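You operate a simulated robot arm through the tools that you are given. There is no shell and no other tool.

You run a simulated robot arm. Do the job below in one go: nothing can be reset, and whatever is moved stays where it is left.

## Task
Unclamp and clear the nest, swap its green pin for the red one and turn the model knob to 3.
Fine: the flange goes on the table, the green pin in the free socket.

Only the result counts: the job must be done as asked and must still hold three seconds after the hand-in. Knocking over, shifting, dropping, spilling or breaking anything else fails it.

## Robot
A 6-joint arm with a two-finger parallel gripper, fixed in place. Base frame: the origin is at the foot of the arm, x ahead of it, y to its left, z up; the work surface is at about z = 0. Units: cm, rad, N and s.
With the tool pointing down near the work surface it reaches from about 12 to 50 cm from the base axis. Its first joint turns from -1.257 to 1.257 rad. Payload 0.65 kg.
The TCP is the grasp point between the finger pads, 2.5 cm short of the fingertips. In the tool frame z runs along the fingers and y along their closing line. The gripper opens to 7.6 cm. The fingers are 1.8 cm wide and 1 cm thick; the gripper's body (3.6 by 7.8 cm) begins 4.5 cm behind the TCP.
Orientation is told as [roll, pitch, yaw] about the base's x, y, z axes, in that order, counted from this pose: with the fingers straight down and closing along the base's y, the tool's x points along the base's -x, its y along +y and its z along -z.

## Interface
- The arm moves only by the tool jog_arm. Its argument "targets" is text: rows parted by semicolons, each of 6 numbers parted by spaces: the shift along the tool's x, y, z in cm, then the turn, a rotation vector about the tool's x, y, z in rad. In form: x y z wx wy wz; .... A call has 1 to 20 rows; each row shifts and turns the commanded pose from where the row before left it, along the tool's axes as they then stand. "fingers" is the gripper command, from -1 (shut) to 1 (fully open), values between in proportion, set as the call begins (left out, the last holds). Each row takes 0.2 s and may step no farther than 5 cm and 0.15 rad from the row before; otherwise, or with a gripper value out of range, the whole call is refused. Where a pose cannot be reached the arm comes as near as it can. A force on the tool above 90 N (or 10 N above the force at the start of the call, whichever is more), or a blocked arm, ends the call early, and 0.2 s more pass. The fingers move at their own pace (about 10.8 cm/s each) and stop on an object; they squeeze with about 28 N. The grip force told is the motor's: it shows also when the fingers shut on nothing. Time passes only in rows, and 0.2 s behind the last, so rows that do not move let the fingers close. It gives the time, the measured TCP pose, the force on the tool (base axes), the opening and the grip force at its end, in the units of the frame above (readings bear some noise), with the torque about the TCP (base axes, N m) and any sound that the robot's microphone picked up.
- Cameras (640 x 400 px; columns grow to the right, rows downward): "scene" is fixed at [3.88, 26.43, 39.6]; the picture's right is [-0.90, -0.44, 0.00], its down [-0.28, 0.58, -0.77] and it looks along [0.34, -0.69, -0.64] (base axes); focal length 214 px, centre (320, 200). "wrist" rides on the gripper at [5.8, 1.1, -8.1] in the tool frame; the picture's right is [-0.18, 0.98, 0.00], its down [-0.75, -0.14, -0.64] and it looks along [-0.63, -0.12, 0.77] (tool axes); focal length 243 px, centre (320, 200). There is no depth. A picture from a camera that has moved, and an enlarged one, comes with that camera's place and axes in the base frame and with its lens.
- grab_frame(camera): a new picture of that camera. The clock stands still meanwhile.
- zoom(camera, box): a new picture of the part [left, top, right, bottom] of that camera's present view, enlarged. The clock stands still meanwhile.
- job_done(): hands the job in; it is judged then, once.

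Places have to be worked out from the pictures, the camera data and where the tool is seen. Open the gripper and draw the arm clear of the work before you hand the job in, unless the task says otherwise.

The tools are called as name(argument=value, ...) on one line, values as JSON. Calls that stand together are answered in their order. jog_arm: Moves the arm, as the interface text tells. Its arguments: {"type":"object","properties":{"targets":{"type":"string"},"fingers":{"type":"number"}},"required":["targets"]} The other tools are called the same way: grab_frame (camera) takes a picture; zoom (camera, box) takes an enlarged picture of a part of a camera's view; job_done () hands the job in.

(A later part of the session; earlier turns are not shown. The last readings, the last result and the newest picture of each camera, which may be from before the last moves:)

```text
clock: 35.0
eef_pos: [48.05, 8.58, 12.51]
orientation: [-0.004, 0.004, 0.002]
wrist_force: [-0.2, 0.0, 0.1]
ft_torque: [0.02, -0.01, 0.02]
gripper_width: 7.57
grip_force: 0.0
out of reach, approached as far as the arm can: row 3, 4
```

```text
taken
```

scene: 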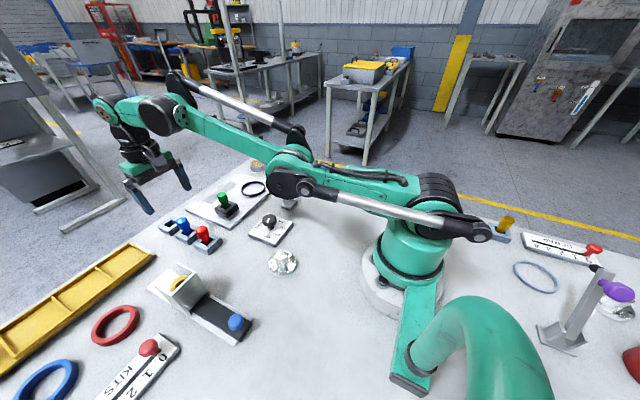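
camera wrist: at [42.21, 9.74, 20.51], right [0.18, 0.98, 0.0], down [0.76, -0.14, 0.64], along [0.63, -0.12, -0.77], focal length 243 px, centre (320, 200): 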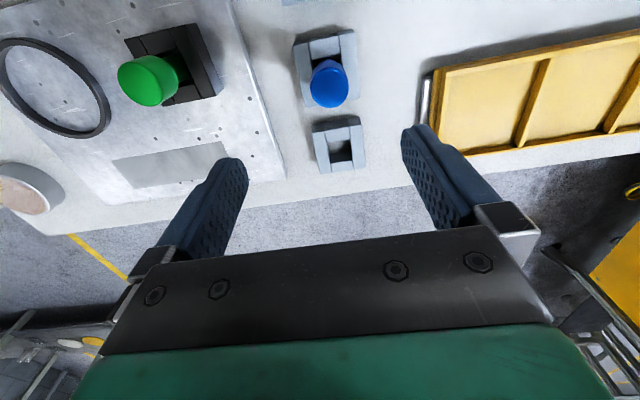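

Vertical reach ends near r≈49, so the free socket at about (52.3, 9.6) needs a tilted tool. I zoom in on the sockets here to get precise geometry.

zoom(camera="wrist", box=[270, 10, 410, 190])

zoom(camera="wrist", box=[90, 0, 270, 150])

zoom(camera="scene", box=[150, 180, 250, 260])

```text
2.22 times, centred on (340, 100) of wrist
camera zoom: at [42.21, 9.74, 20.51], right [0.18, 0.98, 0.0], down [0.76, -0.14, 0.64], along [0.63, -0.12, -0.77], focal length 539 px, centre (276, 422)
```

zoom: 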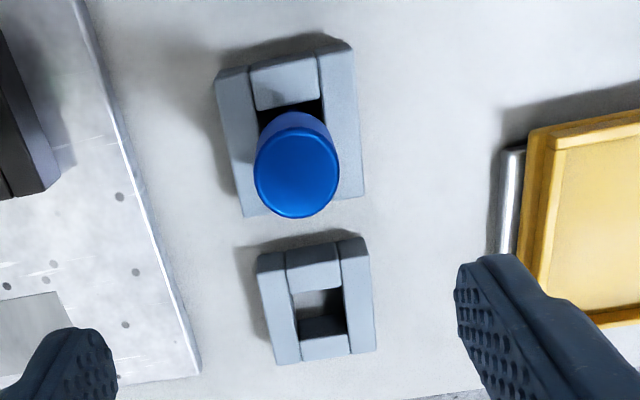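

```text
2.67 times, centred on (180, 75) of wrist
camera zoom: at [42.21, 9.74, 20.51], right [0.18, 0.98, 0.0], down [0.76, -0.14, 0.64], along [0.63, -0.12, -0.77], focal length 647 px, centre (693, 533)
```

zoom: 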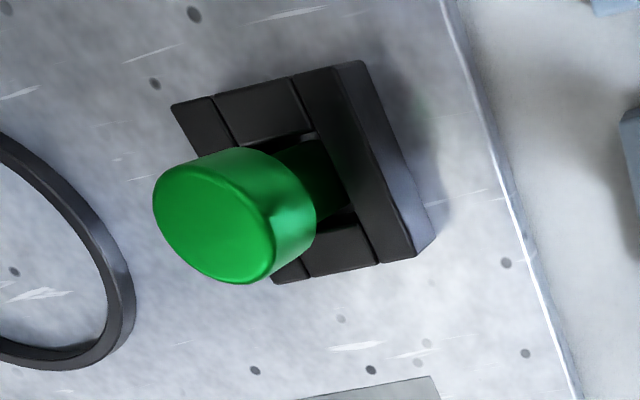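

```text
5.00 times, centred on (200, 220) of scene
camera zoom: at [3.88, 26.43, 39.6], right [-0.9, -0.44, 0.0], down [-0.28, 0.58, -0.77], along [0.34, -0.69, -0.64], focal length 1072 px, centre (920, 100)
```

zoom: 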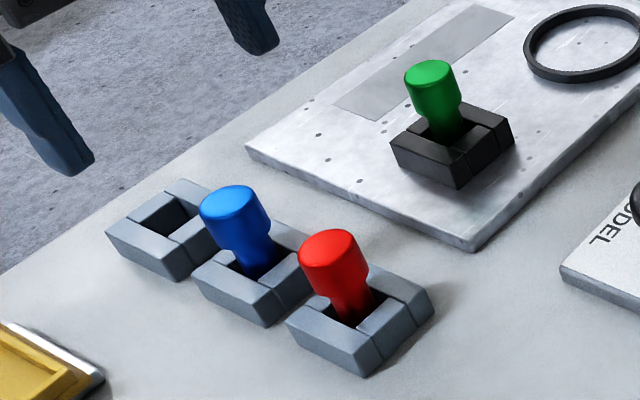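

Geometry: green pin upright at (43.8, -0.4) with top z≈6.75; red (39.8, 9.7), blue (45.9, 9.65), free socket (51.9, 9.65). I'll tilt the tool outward about 0.35 rad so I can reach the free socket; first back off and tilt, checking the commanded pose.

jog_arm(targets="3 0 -1 0 0 0; 0 0 0 0 0 0")

jog_arm(targets="0 0 0 0 -0.12 0; 0 0 0 0 -0.12 0; 0 0 0 0 -0.11 0; 0 0 0 0 0 0")

```text
clock: 35.6
eef_pos: [47.0, 9.17, 14.35]
orientation: [-0.003, 0.006, 0.0]
wrist_force: [0.8, 0.3, 0.0]
ft_torque: [0.05, 0.03, -0.06]
gripper_width: 7.59
grip_force: 0.1
out of reach, approached as far as the arm can: row 1
```

```text
clock: 36.6
eef_pos: [51.86, 10.07, 16.95]
orientation: [-0.004, -0.348, 0.003]
wrist_force: [-0.6, -0.5, 1.3]
ft_torque: [-0.03, -0.01, 0.01]
gripper_width: 7.59
grip_force: 0.1
out of reach, approached as far as the arm can: row 1, 2, 3
```

The pose reading differs from what I expected, so I check the scene before moving on.

grab_frame(camera="scene")

jog_arm(targets="0 0 0 0 0 0; 0 0 0 0 0 0")

```text
taken
```

scene: 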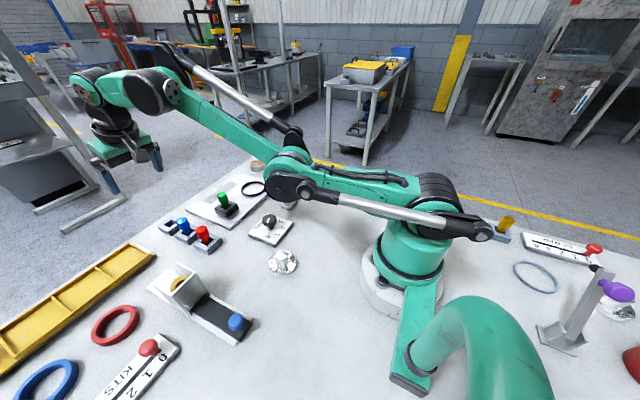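

```text
clock: 37.2
eef_pos: [51.79, 10.11, 17.1]
orientation: [-0.003, -0.347, 0.002]
wrist_force: [-0.2, -0.6, 0.0]
ft_torque: [-0.01, 0.01, 0.02]
gripper_width: 7.61
grip_force: 0.2
```

The commanded pose appears clamped to what was reached. I test lowering toward the free socket with this tilt, staying well above the pins.

jog_arm(targets="0.85 -0.25 2.35 0 0 0; 0.8 -0.2 2.35 0 0 0; 0 0 0 0 0 0")

```text
clock: 38.0
eef_pos: [53.72, 9.97, 12.48]
orientation: [-0.003, -0.345, 0.002]
wrist_force: [-0.1, -0.2, -0.7]
ft_torque: [-0.02, 0.01, -0.03]
gripper_width: 7.6
grip_force: 0.0
out of reach, approached as far as the arm can: row 1, 2
```

Still flagged out of reach and pushed outward, so I move inward with the tilt kept to find where commands are followed exactly.

jog_arm(targets="3.76 0 -1.36 0 0 0; 0 0 0 0 0 0")

jog_arm(targets="3.76 0 -1.36 0 0 0; 0 0 0 0 0 0")

```text
clock: 38.6
eef_pos: [49.42, 10.01, 12.48]
orientation: [-0.004, -0.349, 0.001]
wrist_force: [0.1, -0.3, -0.1]
ft_torque: [0.0, -0.03, -0.02]
gripper_width: 7.63
grip_force: 0.0
```

```text
clock: 39.2
eef_pos: [45.52, 10.18, 12.46]
orientation: [-0.003, -0.348, 0.002]
wrist_force: [0.0, -0.1, -0.7]
ft_torque: [0.02, -0.02, -0.02]
gripper_width: 7.62
grip_force: 0.1
```

Inside the boundary it follows exactly, and the limit with tilt was r≈54.6, enough for the free socket. I rehearse the approach above the free socket: out to (51.9, 9.65), then down to z≈9.

jog_arm(targets="-3.01 -0.25 1.09 0 0 0; -3.01 -0.25 1.09 0 0 0; 0.6 0 1.64 0 0 0; 0.6 0 1.64 0 0 0; 0 0 0 0 0 0")

grab_frame(camera="wrist")

grab_frame(camera="scene")

```text
clock: 40.4
eef_pos: [52.2, 9.45, 9.06]
orientation: [-0.004, -0.347, 0.002]
wrist_force: [-0.5, -0.1, -0.1]
ft_torque: [0.02, -0.01, -0.04]
gripper_width: 7.56
grip_force: 0.2
```

```text
taken
camera wrist: at [43.94, 10.57, 14.76], right [0.17, 0.98, 0.06], down [0.49, -0.14, 0.86], along [0.85, -0.12, -0.5], focal length 243 px, centre (320, 200)
```

wrist: 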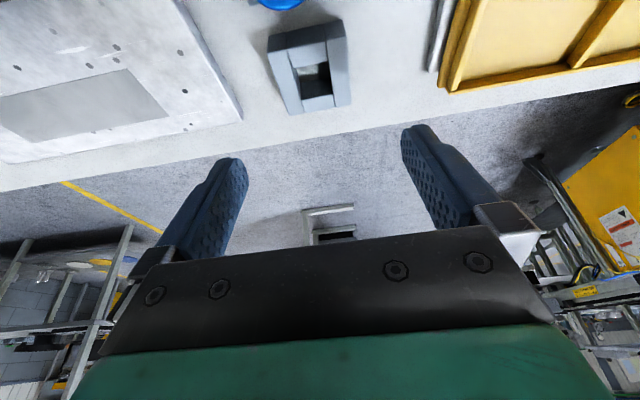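

```text
taken
```

scene: 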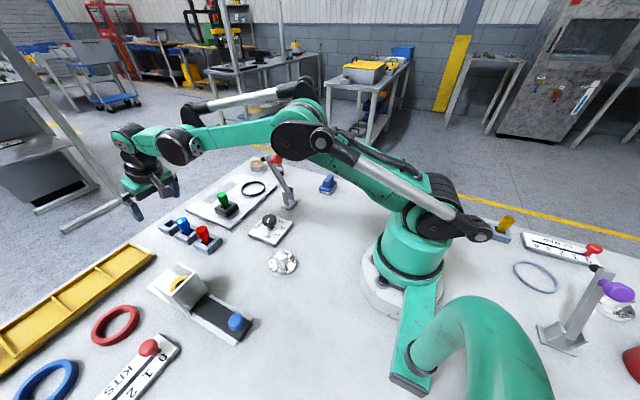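

The tilted pose over the free socket is reachable. I zoom in for the socket's exact position and size.

zoom(camera="wrist", box=[240, 0, 400, 130])

```text
3.08 times, centred on (320, 65) of wrist
camera zoom: at [43.94, 10.57, 14.76], right [0.17, 0.98, 0.06], down [0.49, -0.14, 0.86], along [0.85, -0.12, -0.5], focal length 746 px, centre (320, 615)
```

zoom: 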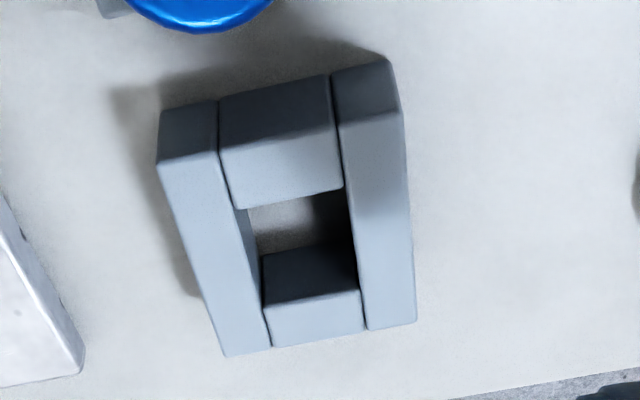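

Free socket: hole about 1.9–2.0 cm square, centre ≈(52.45, 9.57), top z≈1.7. I now move to the same relative tilted view over the green pin to measure its socket the same way.

jog_arm(targets="-1.36 0 -3.76 0 0 0; 1.96 -2.49 -0.71 0 0 0; 1.96 -2.49 -0.71 0 0 0; 1.96 -2.49 -0.71 0 0 0; 1.96 -2.48 -0.71 0 0 0; 1.02 0 2.82 0 0 0; 0 0 0 0 0 0; 0 0 0 0 0 0")

zoom(camera="wrist", box=[240, 0, 400, 130])

grab_frame(camera="wrist")

```text
clock: 42.2
eef_pos: [43.72, -0.22, 10.31]
orientation: [-0.004, -0.347, 0.003]
wrist_force: [-0.4, -1.0, 0.0]
ft_torque: [0.01, 0.0, 0.03]
gripper_width: 7.6
grip_force: 0.1
```

```text
3.08 times, centred on (320, 65) of wrist
camera zoom: at [35.49, 0.75, 15.94], right [0.17, 0.98, 0.06], down [0.49, -0.14, 0.86], along [0.85, -0.12, -0.5], focal length 746 px, centre (320, 615)
```

zoom: 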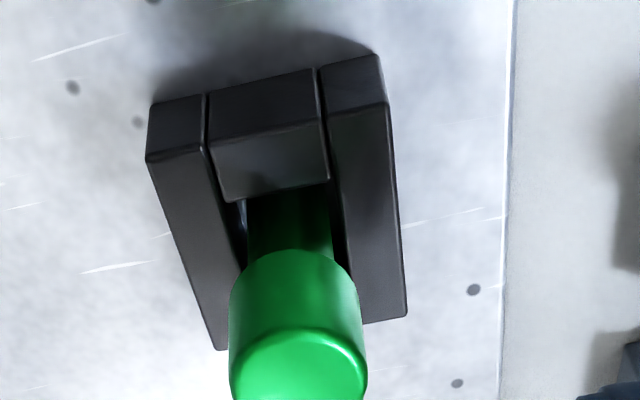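

```text
taken
camera wrist: at [35.49, 0.75, 15.94], right [0.17, 0.98, 0.06], down [0.49, -0.14, 0.86], along [0.85, -0.12, -0.5], focal length 243 px, centre (320, 200)
```

wrist: 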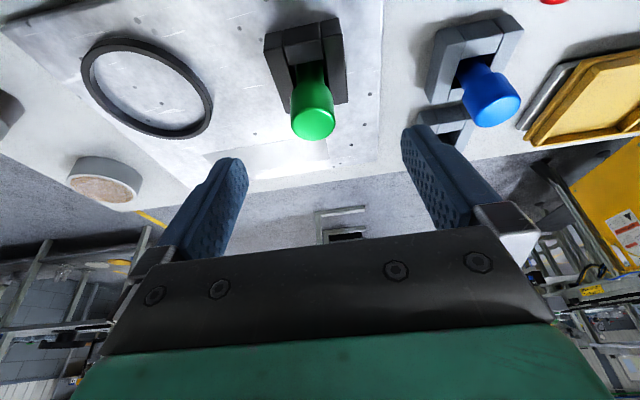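

The nest socket centre comes out at about (43.86, -0.33), matching the free socket's geometry; the stem is narrower than the hole. I take pose re-readings to average the noise before descending.

jog_arm(targets="0 0 0 0 0 0")

jog_arm(targets="0 0 0 0 0 0")

jog_arm(targets="0 0 0 0 0 0")

jog_arm(targets="0 0 0 0 0 0")

```text
clock: 42.6
eef_pos: [43.75, -0.36, 10.4]
orientation: [-0.004, -0.347, 0.002]
wrist_force: [0.2, 0.6, -0.9]
ft_torque: [0.01, 0.01, 0.01]
gripper_width: 7.6
grip_force: 0.1
```

```text
clock: 43.0
eef_pos: [43.75, -0.24, 10.36]
orientation: [-0.005, -0.348, 0.001]
wrist_force: [0.0, -0.2, -0.1]
ft_torque: [0.04, 0.01, 0.0]
gripper_width: 7.62
grip_force: 0.1
```

```text
clock: 43.4
eef_pos: [43.68, -0.26, 10.33]
orientation: [-0.003, -0.348, 0.002]
wrist_force: [0.4, -0.2, -0.3]
ft_torque: [-0.01, -0.04, 0.0]
gripper_width: 7.62
grip_force: 0.0
```

```text
clock: 43.8
eef_pos: [43.74, -0.3, 10.37]
orientation: [-0.002, -0.348, 0.001]
wrist_force: [0.7, -0.2, 0.4]
ft_torque: [0.01, -0.01, 0.03]
gripper_width: 7.61
grip_force: 0.0
```

Averaged TCP is (43.73, -0.28, 10.35), so the pin axis is 0.15 further in x. I descend vertically to TCP z≈5.8 with the fingers straddling the green head.

jog_arm(targets="0.47 -0.01 1.443 0 0 0; 0.47 0 1.443 0 0 0; 0.47 0 1.443 0 0 0; 0 0 0 0 0 0; 0 0 0 0 0 0")

grab_frame(camera="wrist")

zoom(camera="scene", box=[160, 140, 280, 240])

```text
clock: 45.0
eef_pos: [44.04, -0.36, 5.72]
orientation: [-0.003, -0.347, 0.002]
wrist_force: [-0.6, 0.8, 0.5]
ft_torque: [-0.01, 0.01, -0.02]
gripper_width: 7.57
grip_force: 0.0
```

```text
taken
camera wrist: at [35.78, 0.78, 11.28], right [0.17, 0.98, 0.06], down [0.49, -0.14, 0.86], along [0.85, -0.12, -0.5], focal length 243 px, centre (320, 200)
```

wrist: 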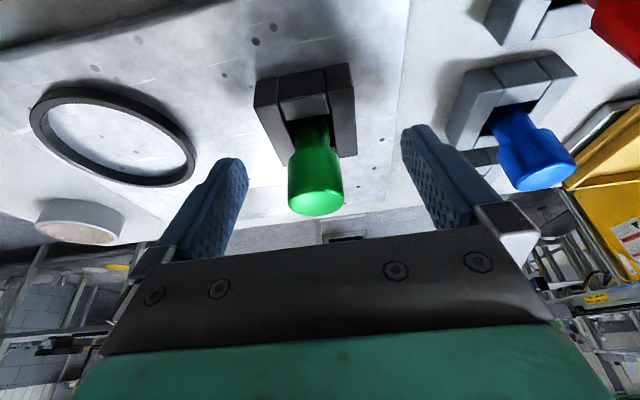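

```text
4.00 times, centred on (220, 190) of scene
camera zoom: at [3.88, 26.43, 39.6], right [-0.9, -0.44, 0.0], down [-0.28, 0.58, -0.77], along [0.34, -0.69, -0.64], focal length 858 px, centre (720, 240)
```

zoom: 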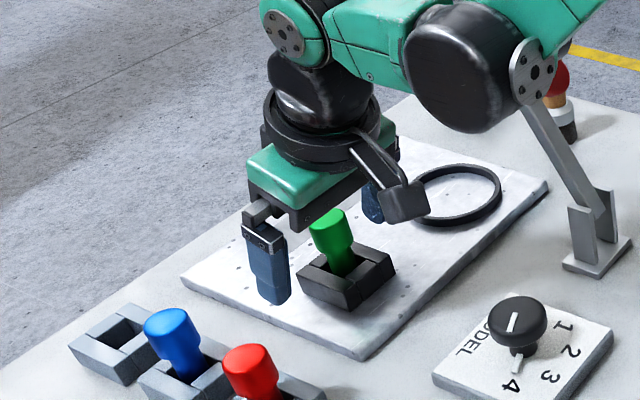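

The head is at the TCP (offset about -0.1 in y). I trim that and close the fingers.

jog_arm(targets="0 -0.1 0 0 0 0; 0 0 0 0 0 0")

jog_arm(targets="0 0 0 0 0 0; 0 0 0 0 0 0; 0 0 0 0 0 0; 0 0 0 0 0 0", fingers=-1)

grab_frame(camera="wrist")

```text
clock: 45.6
eef_pos: [44.0, -0.42, 5.63]
orientation: [-0.001, -0.347, 0.003]
wrist_force: [0.0, 0.9, 0.3]
ft_torque: [-0.02, 0.05, 0.0]
gripper_width: 7.61
grip_force: 0.0
```

```text
clock: 46.6
eef_pos: [43.98, -0.42, 5.64]
orientation: [-0.003, -0.348, 0.004]
wrist_force: [-0.6, 0.2, 0.1]
ft_torque: [0.01, -0.02, 0.01]
gripper_width: 2.2
grip_force: 28.1
```

```text
taken
camera wrist: at [35.75, 0.66, 11.31], right [0.17, 0.98, 0.06], down [0.49, -0.14, 0.86], along [0.85, -0.12, -0.5], focal length 243 px, centre (320, 200)
```

wrist: 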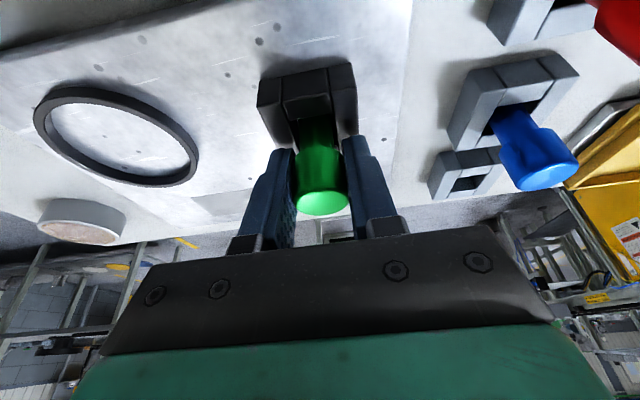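

Held symmetrically (2.2 cm, no side load). I lift straight up along base z, slowly at first.

jog_arm(targets="-0.17 0 -0.47 0 0 0; -0.34 0 -0.94 0 0 0; -0.34 0 -0.94 0 0 0; -0.51 0 -1.41 0 0 0; -0.68 0 -1.88 0 0 0; 0 0 0 0 0 0")

grab_frame(camera="wrist")

zoom(camera="scene", box=[160, 140, 280, 240])

```text
clock: 48.0
eef_pos: [43.95, -0.51, 11.65]
orientation: [-0.005, -0.348, 0.002]
wrist_force: [-0.2, -0.2, 0.4]
ft_torque: [0.02, -0.01, 0.03]
gripper_width: 2.16
grip_force: 27.8
```

```text
taken
camera wrist: at [35.72, 0.6, 17.37], right [0.17, 0.98, 0.06], down [0.49, -0.14, 0.86], along [0.85, -0.12, -0.5], focal length 243 px, centre (320, 200)
```

wrist: 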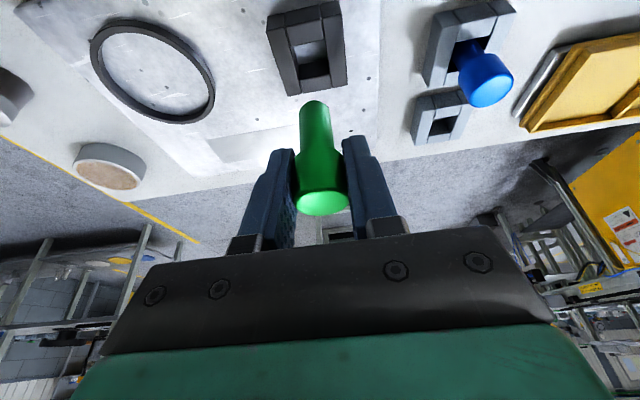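

```text
4.00 times, centred on (220, 190) of scene
camera zoom: at [3.88, 26.43, 39.6], right [-0.9, -0.44, 0.0], down [-0.28, 0.58, -0.77], along [0.34, -0.69, -0.64], focal length 858 px, centre (720, 240)
```

zoom: 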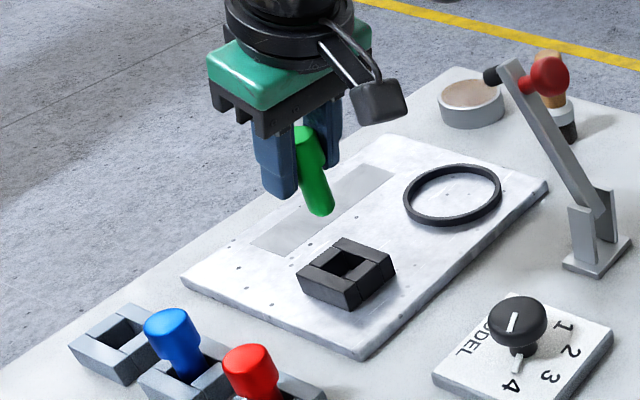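

The green pin is out and hangs vertically, tip about 4.5 cm below the TCP. I carry it over to above the free socket, keeping the tilt, and then check tip versus hole.

jog_arm(targets="-1.6 2 0.58 0 0 0; -1.6 2 0.58 0 0 0; -1.6 2 0.58 0 0 0; -1.6 2 0.58 0 0 0; -1.6 2 0.58 0 0 0; 0 0 0 0 0 0; 0 0 0 0 0 0")

zoom(camera="wrist", box=[240, 0, 400, 130])

zoom(camera="scene", box=[120, 160, 240, 260])

```text
clock: 49.6
eef_pos: [52.49, 9.4, 11.59]
orientation: [-0.003, -0.345, 0.002]
wrist_force: [-0.2, 0.4, -0.3]
ft_torque: [-0.01, -0.01, -0.02]
gripper_width: 2.18
grip_force: 27.7
```

```text
3.08 times, centred on (320, 65) of wrist
camera zoom: at [44.19, 10.48, 17.26], right [0.17, 0.98, 0.06], down [0.49, -0.14, 0.86], along [0.85, -0.12, -0.51], focal length 746 px, centre (320, 615)
```

zoom: 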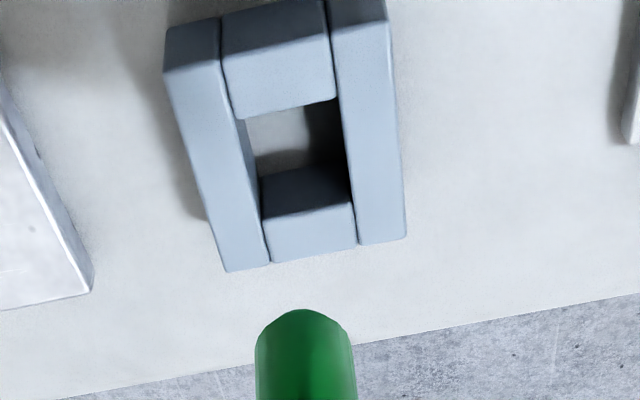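

```text
4.00 times, centred on (180, 210) of scene
camera zoom: at [3.88, 26.43, 39.6], right [-0.9, -0.44, 0.0], down [-0.28, 0.58, -0.77], along [0.34, -0.69, -0.64], focal length 858 px, centre (880, 160)
```

zoom: 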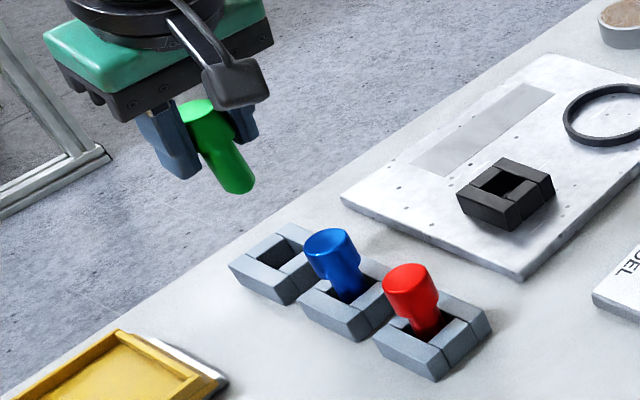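

The pin axis projects onto the hole centre in x; in y it needs about +0.13. I apply that and lower until the tip is just above the socket.

jog_arm(targets="0 0.13 0 0 0 0; 0.544 0 1.505 0 0 0; 0.544 0 1.505 0 0 0; 0.51 0 1.41 0 0 0; 0 0 0 0 0 0; 0 0 0 0 0 0")

zoom(camera="wrist", box=[240, 20, 400, 150])

zoom(camera="scene", box=[120, 180, 220, 260])

```text
clock: 51.0
eef_pos: [52.5, 9.55, 6.91]
orientation: [-0.004, -0.346, 0.002]
wrist_force: [-0.2, 1.0, -0.6]
ft_torque: [-0.02, 0.02, -0.01]
gripper_width: 2.17
grip_force: 28.6
```

```text
3.08 times, centred on (320, 85) of wrist
camera zoom: at [44.33, 10.68, 12.49], right [0.17, 0.98, 0.06], down [0.49, -0.14, 0.86], along [0.85, -0.12, -0.51], focal length 746 px, centre (320, 554)
```

zoom: 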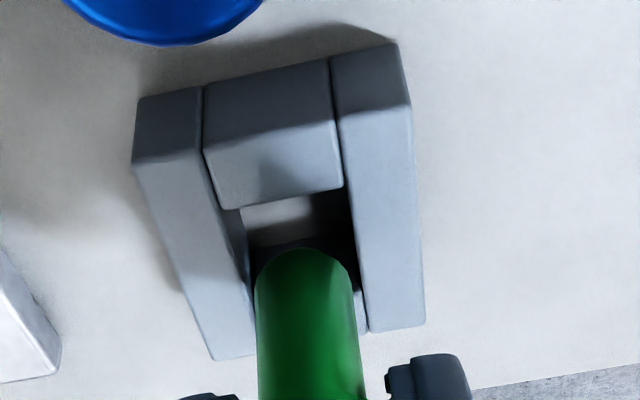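

```text
5.00 times, centred on (170, 220) of scene
camera zoom: at [3.88, 26.43, 39.6], right [-0.9, -0.44, 0.0], down [-0.28, 0.58, -0.77], along [0.34, -0.69, -0.64], focal length 1072 px, centre (1070, 100)
```

zoom: 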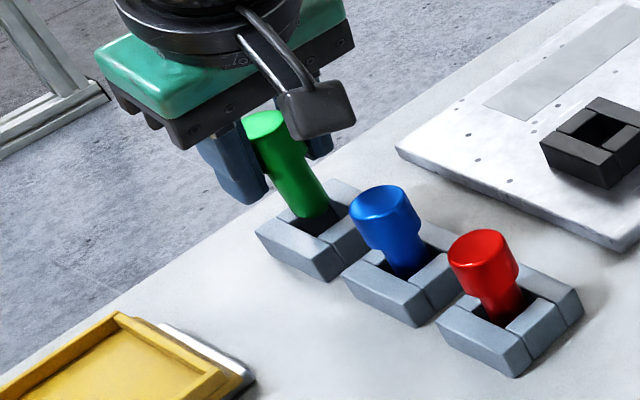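

The tip is centred on the hole. I insert slowly, watching the force.

jog_arm(targets="0.136 0 0.376 0 0 0; 0.136 0 0.376 0 0 0; 0.136 0 0.376 0 0 0; 0 0 0 0 0 0")

zoom(camera="wrist", box=[240, 20, 400, 150])

```text
clock: 52.0
eef_pos: [52.43, 9.62, 5.63]
orientation: [-0.004, -0.347, 0.002]
wrist_force: [-1.2, -0.1, -1.2]
ft_torque: [0.02, 0.02, 0.01]
gripper_width: 2.15
grip_force: 28.5
```

```text
3.08 times, centred on (320, 85) of wrist
camera zoom: at [44.22, 10.72, 11.3], right [0.17, 0.98, 0.06], down [0.49, -0.14, 0.86], along [0.85, -0.12, -0.5], focal length 746 px, centre (320, 554)
```

zoom: 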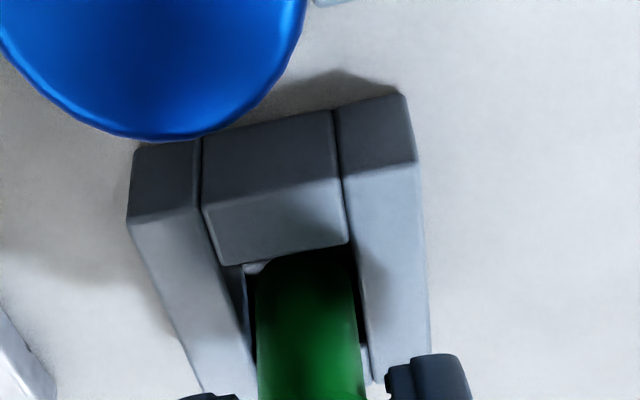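

It's in the hole with no contact force. I continue down toward the seat.

jog_arm(targets="0.102 0 0.282 0 0 0; 0.102 0 0.282 0 0 0; 0 0 0 0 0 0")

jog_arm(targets="0.051 0 0.141 0 0 0; 0.051 0 0.141 0 0 0; 0 0 0 0 0 0")

zoom(camera="scene", box=[120, 180, 220, 260])

```text
clock: 52.8
eef_pos: [52.47, 9.61, 5.17]
orientation: [-0.004, -0.347, 0.002]
wrist_force: [-0.4, 0.3, -0.6]
ft_torque: [0.01, 0.01, 0.01]
gripper_width: 2.2
grip_force: 28.0
```

```text
clock: 53.6
eef_pos: [52.37, 9.71, 4.77]
orientation: [-0.003, -0.346, 0.003]
wrist_force: [0.6, 0.1, -0.4]
ft_torque: [-0.01, 0.04, 0.01]
gripper_width: 2.18
grip_force: 28.3
```

```text
5.00 times, centred on (170, 220) of scene
camera zoom: at [3.88, 26.43, 39.6], right [-0.9, -0.44, 0.0], down [-0.28, 0.58, -0.77], along [0.34, -0.69, -0.64], focal length 1072 px, centre (1070, 100)
```

zoom: 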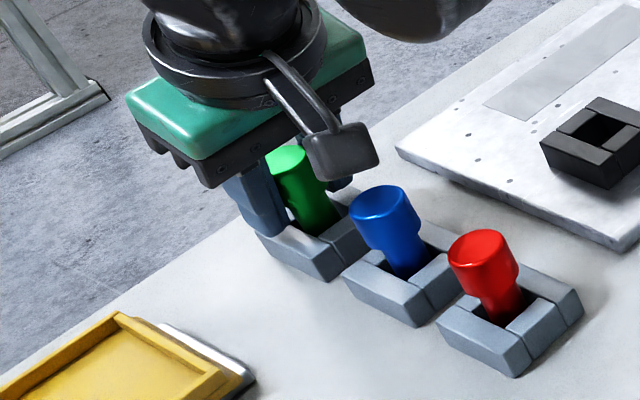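

Not seated yet; I creep down by 0.1 cm steps.

jog_arm(targets="0.034 0 0.094 0 0 0; 0 0 0 0 0 0")

jog_arm(targets="0.034 0 0.094 0 0 0; 0 0 0 0 0 0")

```text
clock: 54.2
eef_pos: [52.37, 9.63, 4.69]
orientation: [-0.004, -0.346, 0.004]
wrist_force: [0.7, -1.3, -0.7]
ft_torque: [-0.01, 0.0, 0.0]
gripper_width: 2.17
grip_force: 27.9
```

```text
clock: 54.8
eef_pos: [52.52, 9.68, 4.66]
orientation: [-0.002, -0.348, 0.0]
wrist_force: [-0.9, -0.5, 10.3]
ft_torque: [-0.02, 0.08, 0.0]
gripper_width: 2.14
grip_force: 28.0
```

Contact of about 10 N at z≈4.62, as expected for a seated pin. I release with a modest opening and rise straight up.

jog_arm(targets="0 0 0 0 0 0; 0 0 0 0 0 0", fingers=0.3)

jog_arm(targets="-0.34 0 -0.94 0 0 0; -0.68 0 -1.88 0 0 0; -1.02 0 -2.82 0 0 0; 0 0 0 0 0 0")

zoom(camera="scene", box=[120, 180, 220, 260])

zoom(camera="wrist", box=[240, 0, 400, 150])

```text
clock: 55.4
eef_pos: [52.36, 9.72, 4.74]
orientation: [-0.003, -0.346, 0.0]
wrist_force: [0.3, -0.4, 0.9]
ft_torque: [0.03, -0.04, 0.0]
gripper_width: 4.92
grip_force: 0.1
```

```text
clock: 56.4
eef_pos: [52.39, 9.69, 10.64]
orientation: [-0.003, -0.348, 0.002]
wrist_force: [0.3, 0.4, 0.7]
ft_torque: [0.04, 0.02, -0.01]
gripper_width: 4.94
grip_force: 0.0
```

```text
5.00 times, centred on (170, 220) of scene
camera zoom: at [3.88, 26.43, 39.6], right [-0.9, -0.44, 0.0], down [-0.28, 0.58, -0.77], along [0.34, -0.69, -0.64], focal length 1072 px, centre (1070, 100)
```

zoom: 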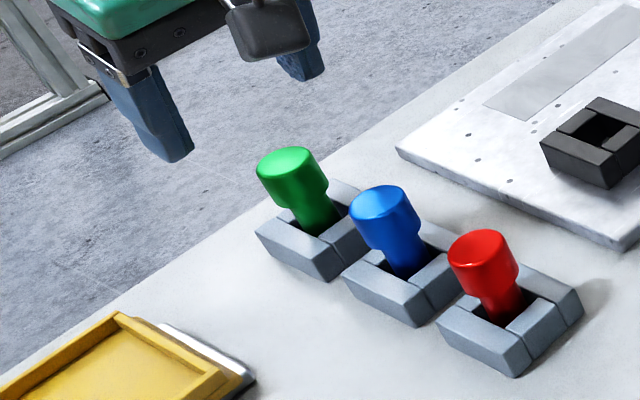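

```text
2.67 times, centred on (320, 75) of wrist
camera zoom: at [44.26, 10.73, 16.36], right [0.17, 0.98, 0.06], down [0.49, -0.14, 0.86], along [0.85, -0.12, -0.5], focal length 647 px, centre (320, 533)
```

zoom: 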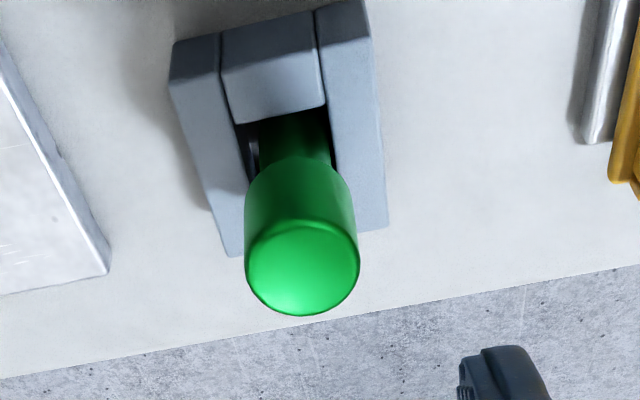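

Green stands in the free socket like its neighbours. Next I move back over the red pin (about (40.4, 9.65)) with the same tilt, to measure it the same way.

jog_arm(targets="-0.17 0 -0.47 0 0 0; 2.82 0 -1.02 0 0 0; 2.82 0 -1.02 0 0 0; 2.82 0 -1.02 0 0 0; 2.82 0 -1.02 0 0 0; 0.17 0 0.47 0 0 0; 0 0 0 0 0 0; 0 0 0 0 0 0")

grab_frame(camera="wrist")

zoom(camera="wrist", box=[240, 0, 400, 150])

```text
clock: 58.2
eef_pos: [40.54, 9.57, 10.64]
orientation: [-0.002, -0.347, 0.003]
wrist_force: [0.2, -0.8, 1.0]
ft_torque: [-0.02, 0.01, -0.02]
gripper_width: 4.95
grip_force: 0.1
```

```text
taken
camera wrist: at [32.22, 10.66, 16.27], right [0.17, 0.98, 0.06], down [0.49, -0.14, 0.86], along [0.85, -0.12, -0.5], focal length 243 px, centre (320, 200)
```

wrist: 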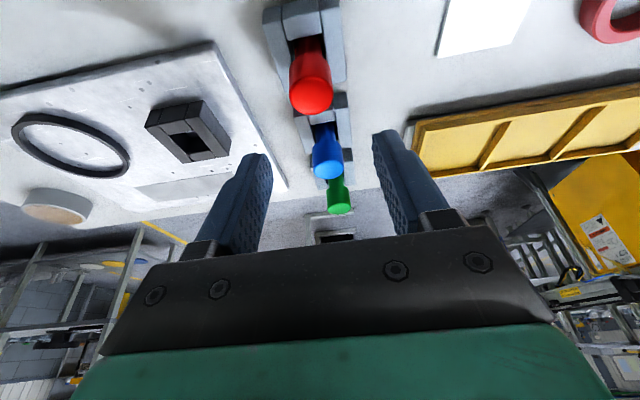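

```text
2.67 times, centred on (320, 75) of wrist
camera zoom: at [32.22, 10.66, 16.27], right [0.17, 0.98, 0.06], down [0.49, -0.14, 0.86], along [0.85, -0.12, -0.5], focal length 647 px, centre (320, 533)
```

zoom: 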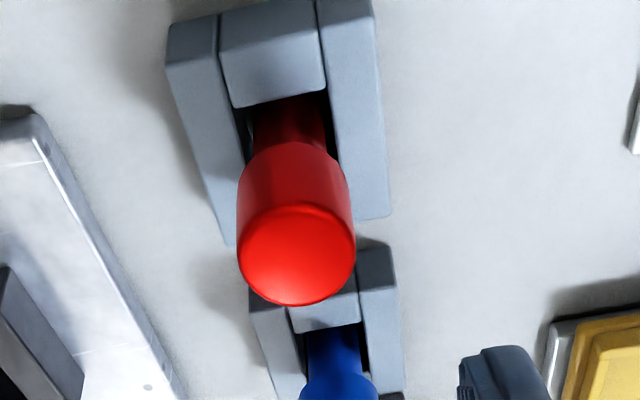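

Comparing with the green pin's view, the red pin is at about (-0.24, -0.06) from the TCP. I correct and descend to the same relative grasp height.

jog_arm(targets="0.226 -0.06 -0.082 0 0 0; 0.506 0 1.4 0 0 0; 0.506 0 1.4 0 0 0; 0.506 0 1.4 0 0 0; 0.506 0 1.395 0 0 0; 0 0 0 0 0 0; 0 0 0 0 0 0")

grab_frame(camera="wrist")

```text
clock: 59.8
eef_pos: [40.33, 9.47, 4.68]
orientation: [-0.005, -0.348, 0.004]
wrist_force: [0.3, -0.6, -0.7]
ft_torque: [-0.02, 0.02, 0.02]
gripper_width: 4.93
grip_force: 0.1
```

```text
taken
camera wrist: at [32.06, 10.59, 10.28], right [0.17, 0.98, 0.06], down [0.49, -0.14, 0.86], along [0.85, -0.12, -0.5], focal length 243 px, centre (320, 200)
```

wrist: 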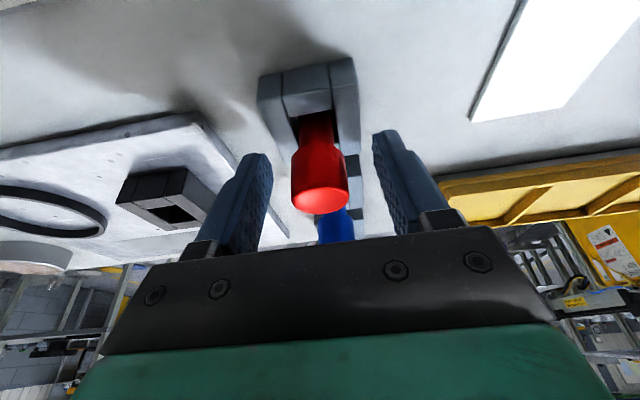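

The red head sits at the same spot in view as the green one did when held. I close on it.

jog_arm(targets="0 0 0 0 0 0; 0 0 0 0 0 0; 0 0 0 0 0 0", fingers=-1)

grab_frame(camera="wrist")

```text
clock: 60.6
eef_pos: [40.36, 9.53, 4.7]
orientation: [-0.004, -0.346, 0.003]
wrist_force: [-0.6, 0.5, 0.3]
ft_torque: [-0.02, 0.06, -0.03]
gripper_width: 2.15
grip_force: 27.5
```

```text
taken
camera wrist: at [32.06, 10.59, 10.29], right [0.17, 0.98, 0.06], down [0.49, -0.14, 0.86], along [0.85, -0.12, -0.5], focal length 243 px, centre (320, 200)
```

wrist: 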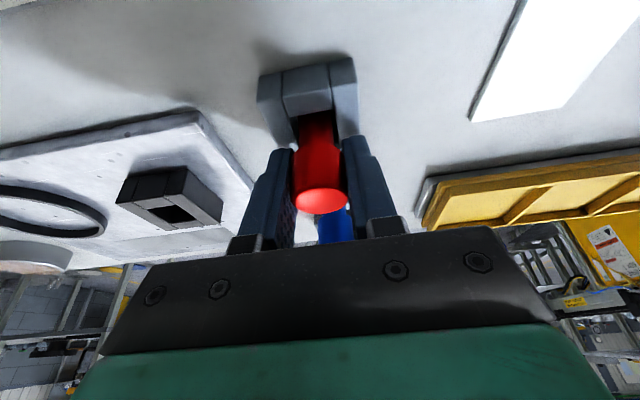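

Held (2.15 cm). I lift it straight out and carry it to above the nest socket by the recorded offset (+3.73, -10.07).

jog_arm(targets="-0.17 0 -0.47 0 0 0; -0.34 0 -0.94 0 0 0; -0.51 0 -1.41 0 0 0; -0.68 0 -1.88 0 0 0; -0.68 0 -1.88 0 0 0; -0.702 -2.014 0.254 0 0 0; -0.702 -2.014 0.254 0 0 0; -0.702 -2.014 0.254 0 0 0; -0.702 -2.014 0.254 0 0 0; -0.702 -2.014 0.254 0 0 0; 0 0 0 0 0 0; 0 0 0 0 0 0")

zoom(camera="wrist", box=[240, 0, 400, 130])

zoom(camera="scene", box=[120, 140, 240, 260])

```text
clock: 63.2
eef_pos: [44.02, -0.5, 11.71]
orientation: [-0.004, -0.347, 0.004]
wrist_force: [0.1, 0.7, -0.6]
ft_torque: [0.01, -0.01, 0.0]
gripper_width: 2.18
grip_force: 28.0
```

```text
3.08 times, centred on (320, 65) of wrist
camera zoom: at [35.77, 0.67, 17.4], right [0.17, 0.98, 0.06], down [0.49, -0.14, 0.86], along [0.85, -0.12, -0.5], focal length 746 px, centre (320, 615)
```

zoom: 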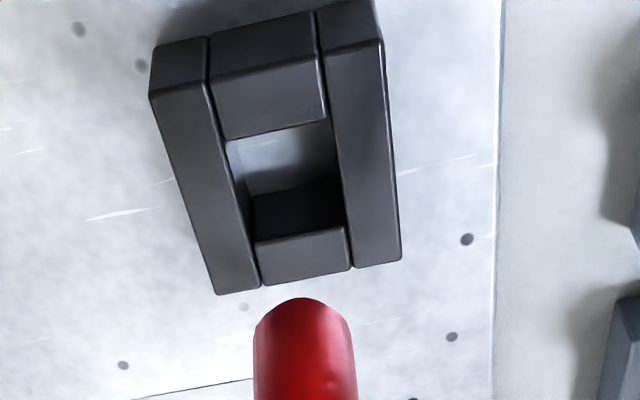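

```text
3.33 times, centred on (180, 200) of scene
camera zoom: at [3.88, 26.43, 39.6], right [-0.9, -0.44, 0.0], down [-0.28, 0.58, -0.77], along [0.34, -0.69, -0.64], focal length 715 px, centre (787, 200)
```

zoom: 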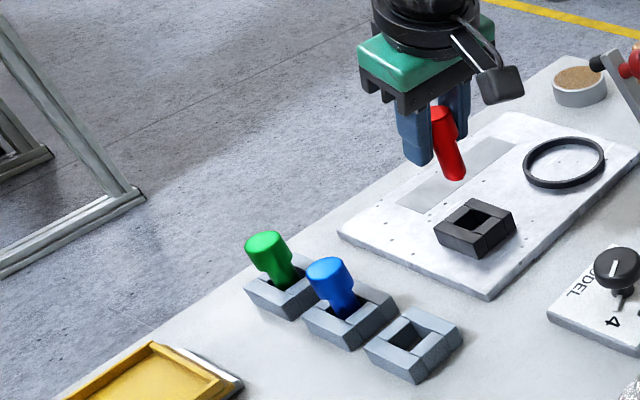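

The pin axis projects within 0.07 cm of the nest hole centre. I apply a tiny correction and lower until the tip is just above the socket.

jog_arm(targets="0.03 -0.06 0 0 0 0; 0.442 0 1.222 0 0 0; 0.442 0 1.222 0 0 0; 0.408 0 1.128 0 0 0; 0 0 0 0 0 0; 0 0 0 0 0 0")

zoom(camera="wrist", box=[240, 20, 400, 150])

```text
clock: 64.6
eef_pos: [44.0, -0.44, 7.96]
orientation: [-0.004, -0.346, 0.002]
wrist_force: [-0.4, -0.9, -0.6]
ft_torque: [-0.01, -0.02, 0.0]
gripper_width: 2.16
grip_force: 28.0
```

```text
3.08 times, centred on (320, 85) of wrist
camera zoom: at [35.73, 0.66, 13.6], right [0.17, 0.98, 0.06], down [0.49, -0.14, 0.86], along [0.85, -0.12, -0.5], focal length 746 px, centre (320, 554)
```

zoom: 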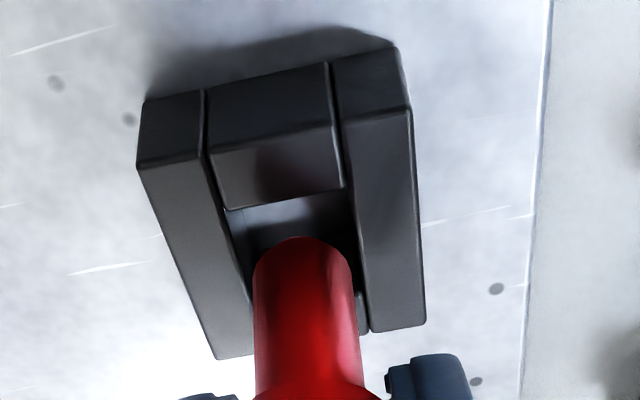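

The tip lines up with the hole just as the green one did. I insert in small steps.

jog_arm(targets="0.136 0 0.376 0 0 0; 0.136 0 0.376 0 0 0; 0.136 0 0.376 0 0 0; 0 0 0 0 0 0")

jog_arm(targets="0.102 0 0.282 0 0 0; 0.102 0 0.282 0 0 0; 0.068 0 0.188 0 0 0; 0 0 0 0 0 0")

```text
clock: 65.6
eef_pos: [43.89, -0.55, 6.7]
orientation: [-0.004, -0.349, 0.001]
wrist_force: [3.2, -1.0, -0.4]
ft_torque: [-0.03, -0.16, -0.02]
gripper_width: 2.16
grip_force: 28.5
```

```text
clock: 66.6
eef_pos: [43.83, -0.6, 5.93]
orientation: [-0.002, -0.349, 0.001]
wrist_force: [13.4, 1.1, -0.1]
ft_torque: [0.04, -0.4, -0.03]
gripper_width: 2.15
grip_force: 27.5
```

A 13 N side force in +x shows the stem touching the near wall, so I shift +0.15 in x before continuing down.

jog_arm(targets="-0.141 0 0.051 0 0 0; 0 0 0 0 0 0")

jog_arm(targets="0.034 0 0.094 0 0 0; 0.034 0 0.094 0 0 0; 0 0 0 0 0 0")

```text
clock: 67.2
eef_pos: [43.93, -0.52, 5.97]
orientation: [-0.003, -0.345, 0.002]
wrist_force: [0.3, -1.3, 0.3]
ft_torque: [-0.05, 0.05, 0.01]
gripper_width: 2.15
grip_force: 28.3
```

```text
clock: 68.0
eef_pos: [44.17, -0.58, 5.75]
orientation: [-0.003, -0.347, 0.002]
wrist_force: [-0.3, 0.4, -0.1]
ft_torque: [0.0, -0.01, 0.02]
gripper_width: 2.14
grip_force: 28.1
```

The side load is gone. I creep down to the seat.

jog_arm(targets="0.034 0 0.094 0 0 0; 0 0 0 0 0 0")

jog_arm(targets="0.034 0 0.094 0 0 0; 0 0 0 0 0 0")

```text
clock: 68.6
eef_pos: [44.05, -0.59, 5.65]
orientation: [-0.003, -0.347, 0.001]
wrist_force: [-2.0, 0.2, 13.8]
ft_torque: [0.03, 0.11, -0.02]
gripper_width: 2.18
grip_force: 28.3
```

```text
clock: 69.2
eef_pos: [44.05, -0.61, 5.53]
orientation: [-0.005, -0.348, 0.001]
wrist_force: [1.1, 0.3, 17.1]
ft_torque: [0.02, -0.01, 0.01]
gripper_width: 2.17
grip_force: 28.6
```

Seated (vertical contact at z≈5.6). I release and rise straight up.

jog_arm(targets="-0.02 0 -0.06 0 0 0; 0 0 0 0 0 0", fingers=0.3)

jog_arm(targets="-0.34 0 -0.94 0 0 0; -0.68 0 -1.88 0 0 0; -1.02 0 -2.82 0 0 0; -0.68 0 -1.88 0 0 0; 0 0 0 0 0 0")

zoom(camera="scene", box=[140, 150, 300, 250])

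zoom(camera="wrist", box=[240, 0, 400, 150])

```text
clock: 69.8
eef_pos: [44.06, -0.54, 5.56]
orientation: [-0.003, -0.346, 0.001]
wrist_force: [0.0, 0.0, -0.6]
ft_torque: [0.02, 0.01, 0.0]
gripper_width: 4.95
grip_force: 0.0
```

```text
clock: 71.0
eef_pos: [43.91, -0.64, 13.58]
orientation: [-0.002, -0.347, 0.002]
wrist_force: [0.4, 0.3, -0.4]
ft_torque: [-0.02, 0.01, -0.01]
gripper_width: 4.94
grip_force: 0.0
```

```text
4.00 times, centred on (220, 200) of scene
camera zoom: at [3.88, 26.43, 39.6], right [-0.9, -0.44, 0.0], down [-0.28, 0.58, -0.77], along [0.34, -0.69, -0.64], focal length 858 px, centre (720, 200)
```

zoom: 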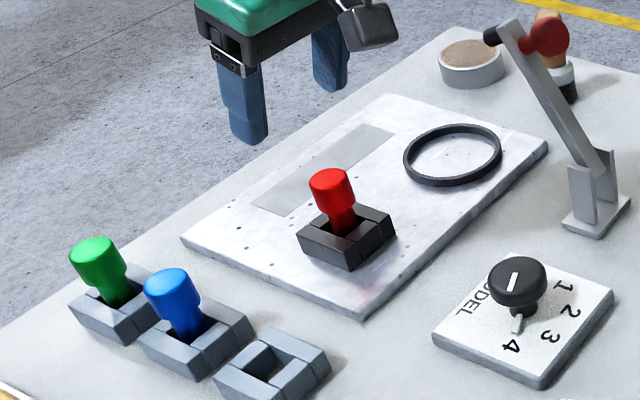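

```text
2.67 times, centred on (320, 75) of wrist
camera zoom: at [35.85, 0.5, 19.2], right [0.17, 0.98, 0.06], down [0.49, -0.14, 0.86], along [0.85, -0.12, -0.5], focal length 647 px, centre (320, 533)
```

zoom: 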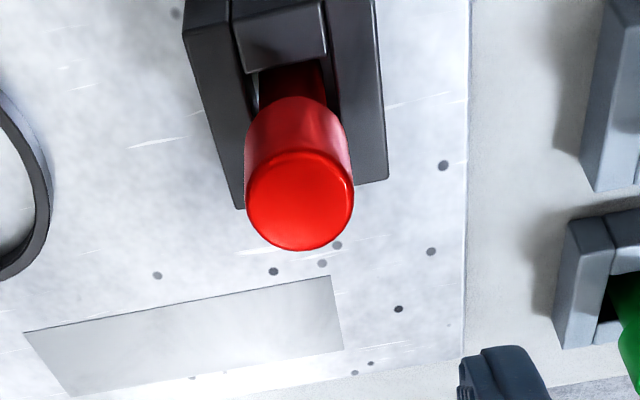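

The red pin stands properly in the nest socket. Now I bring the tool upright again, rise and move back to look at the model knob from above.

jog_arm(targets="0 0 0 0 0.12 0; 0 0 0 0 0.12 0; 0 0 0 0 0.107 0; 0 0 -3 0 0 0; 4 0 0 0 0 0; 4 0 0 0 0 0; 4 0 0 0 0 0; 4 0 0 0 0 0; 4 0 0 0 0 0; 0 0 0 0 0 0; 0 0 0 0 0 0")

grab_frame(camera="wrist")

zoom(camera="wrist", box=[250, 60, 410, 180])

zoom(camera="scene", box=[235, 195, 305, 255])

```text
clock: 73.4
eef_pos: [24.19, -0.62, 16.38]
orientation: [-0.001, 0.001, 0.002]
wrist_force: [-0.1, -0.3, -0.3]
ft_torque: [-0.01, 0.01, -0.02]
gripper_width: 4.94
grip_force: 0.1
```

```text
taken
camera wrist: at [18.34, 0.5, 24.49], right [0.18, 0.98, 0.0], down [0.75, -0.14, 0.64], along [0.63, -0.12, -0.77], focal length 243 px, centre (320, 200)
```

wrist: 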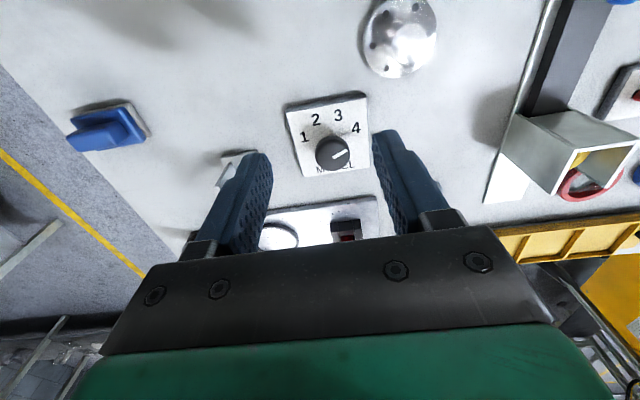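

```text
3.33 times, centred on (330, 120) of wrist
camera zoom: at [18.34, 0.5, 24.49], right [0.18, 0.98, 0.0], down [0.75, -0.14, 0.64], along [0.63, -0.12, -0.77], focal length 809 px, centre (287, 467)
```

zoom: 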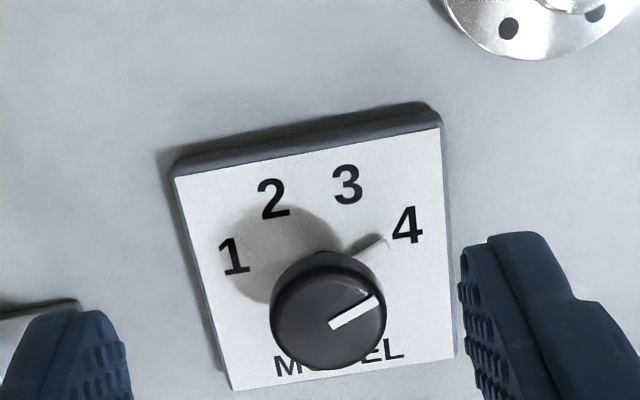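

```text
6.67 times, centred on (270, 225) of scene
camera zoom: at [3.88, 26.43, 39.6], right [-0.9, -0.44, 0.0], down [-0.28, 0.58, -0.77], along [0.34, -0.69, -0.64], focal length 1430 px, centre (653, 33)
```

zoom: 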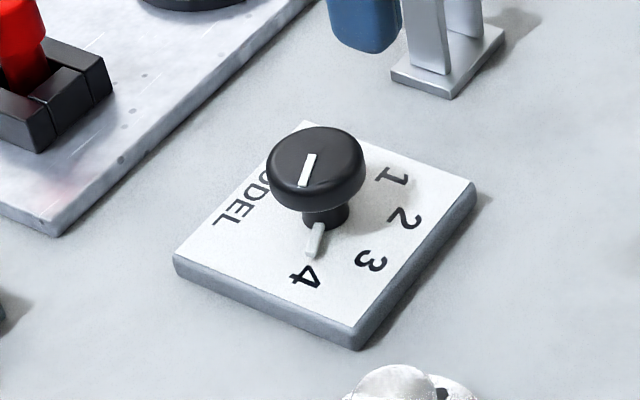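

The knob axis is at about (30.07, -0.46), top z≈3.2, radius ~1.7; the numbers are 45° apart, so from 4 to 3 is +45° about base z. I yaw the gripper to -0.95 rad so the fingers stay clear of the pointer, go over the knob and check.

jog_arm(targets="0 0 0 0 0 0.136; 0 0 0 0 0 0.136; 0 0 0 0 0 0.136; 0 0 0 0 0 0.136; 0 0 0 0 0 0.136; 0 0 0 0 0 0.136; 0 0 0 0 0 0.136; -1.64 2.44 0 0 0 0; -1.64 2.44 0 0 0 0; 0 0 4 0 0 0; 0 0 3.5 0 0 0; 0 0 0 0 0 0; 0 0 0 0 0 0", fingers=0.5)

grab_frame(camera="wrist")

zoom(camera="scene", box=[225, 175, 325, 255])

```text
clock: 76.2
eef_pos: [29.72, -0.3, 9.09]
orientation: [-0.002, -0.005, -0.951]
wrist_force: [0.2, -0.7, 0.6]
ft_torque: [-0.01, -0.02, 0.03]
gripper_width: 5.68
grip_force: 0.0
```

```text
taken
camera wrist: at [27.3, 4.97, 17.2], right [0.91, 0.42, 0.0], down [0.32, -0.69, 0.64], along [0.27, -0.59, -0.76], focal length 243 px, centre (320, 200)
```

wrist: 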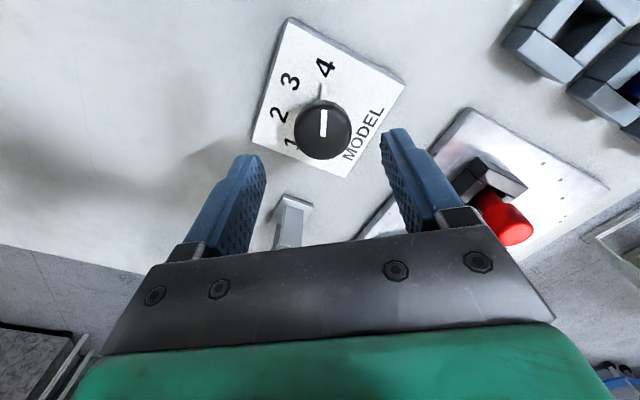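

```text
5.00 times, centred on (275, 215) of scene
camera zoom: at [3.88, 26.43, 39.6], right [-0.9, -0.44, 0.0], down [-0.28, 0.58, -0.77], along [0.34, -0.69, -0.64], focal length 1072 px, centre (545, 125)
```

zoom: 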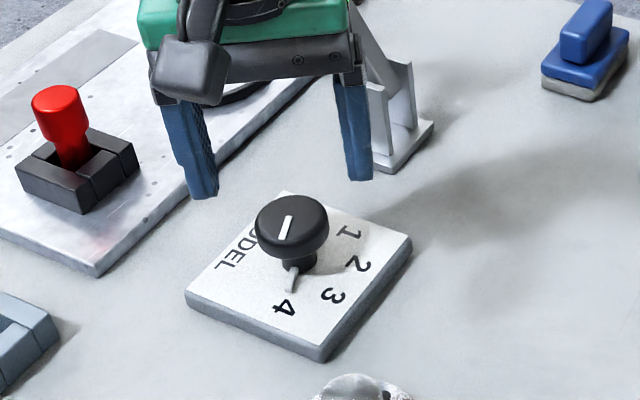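

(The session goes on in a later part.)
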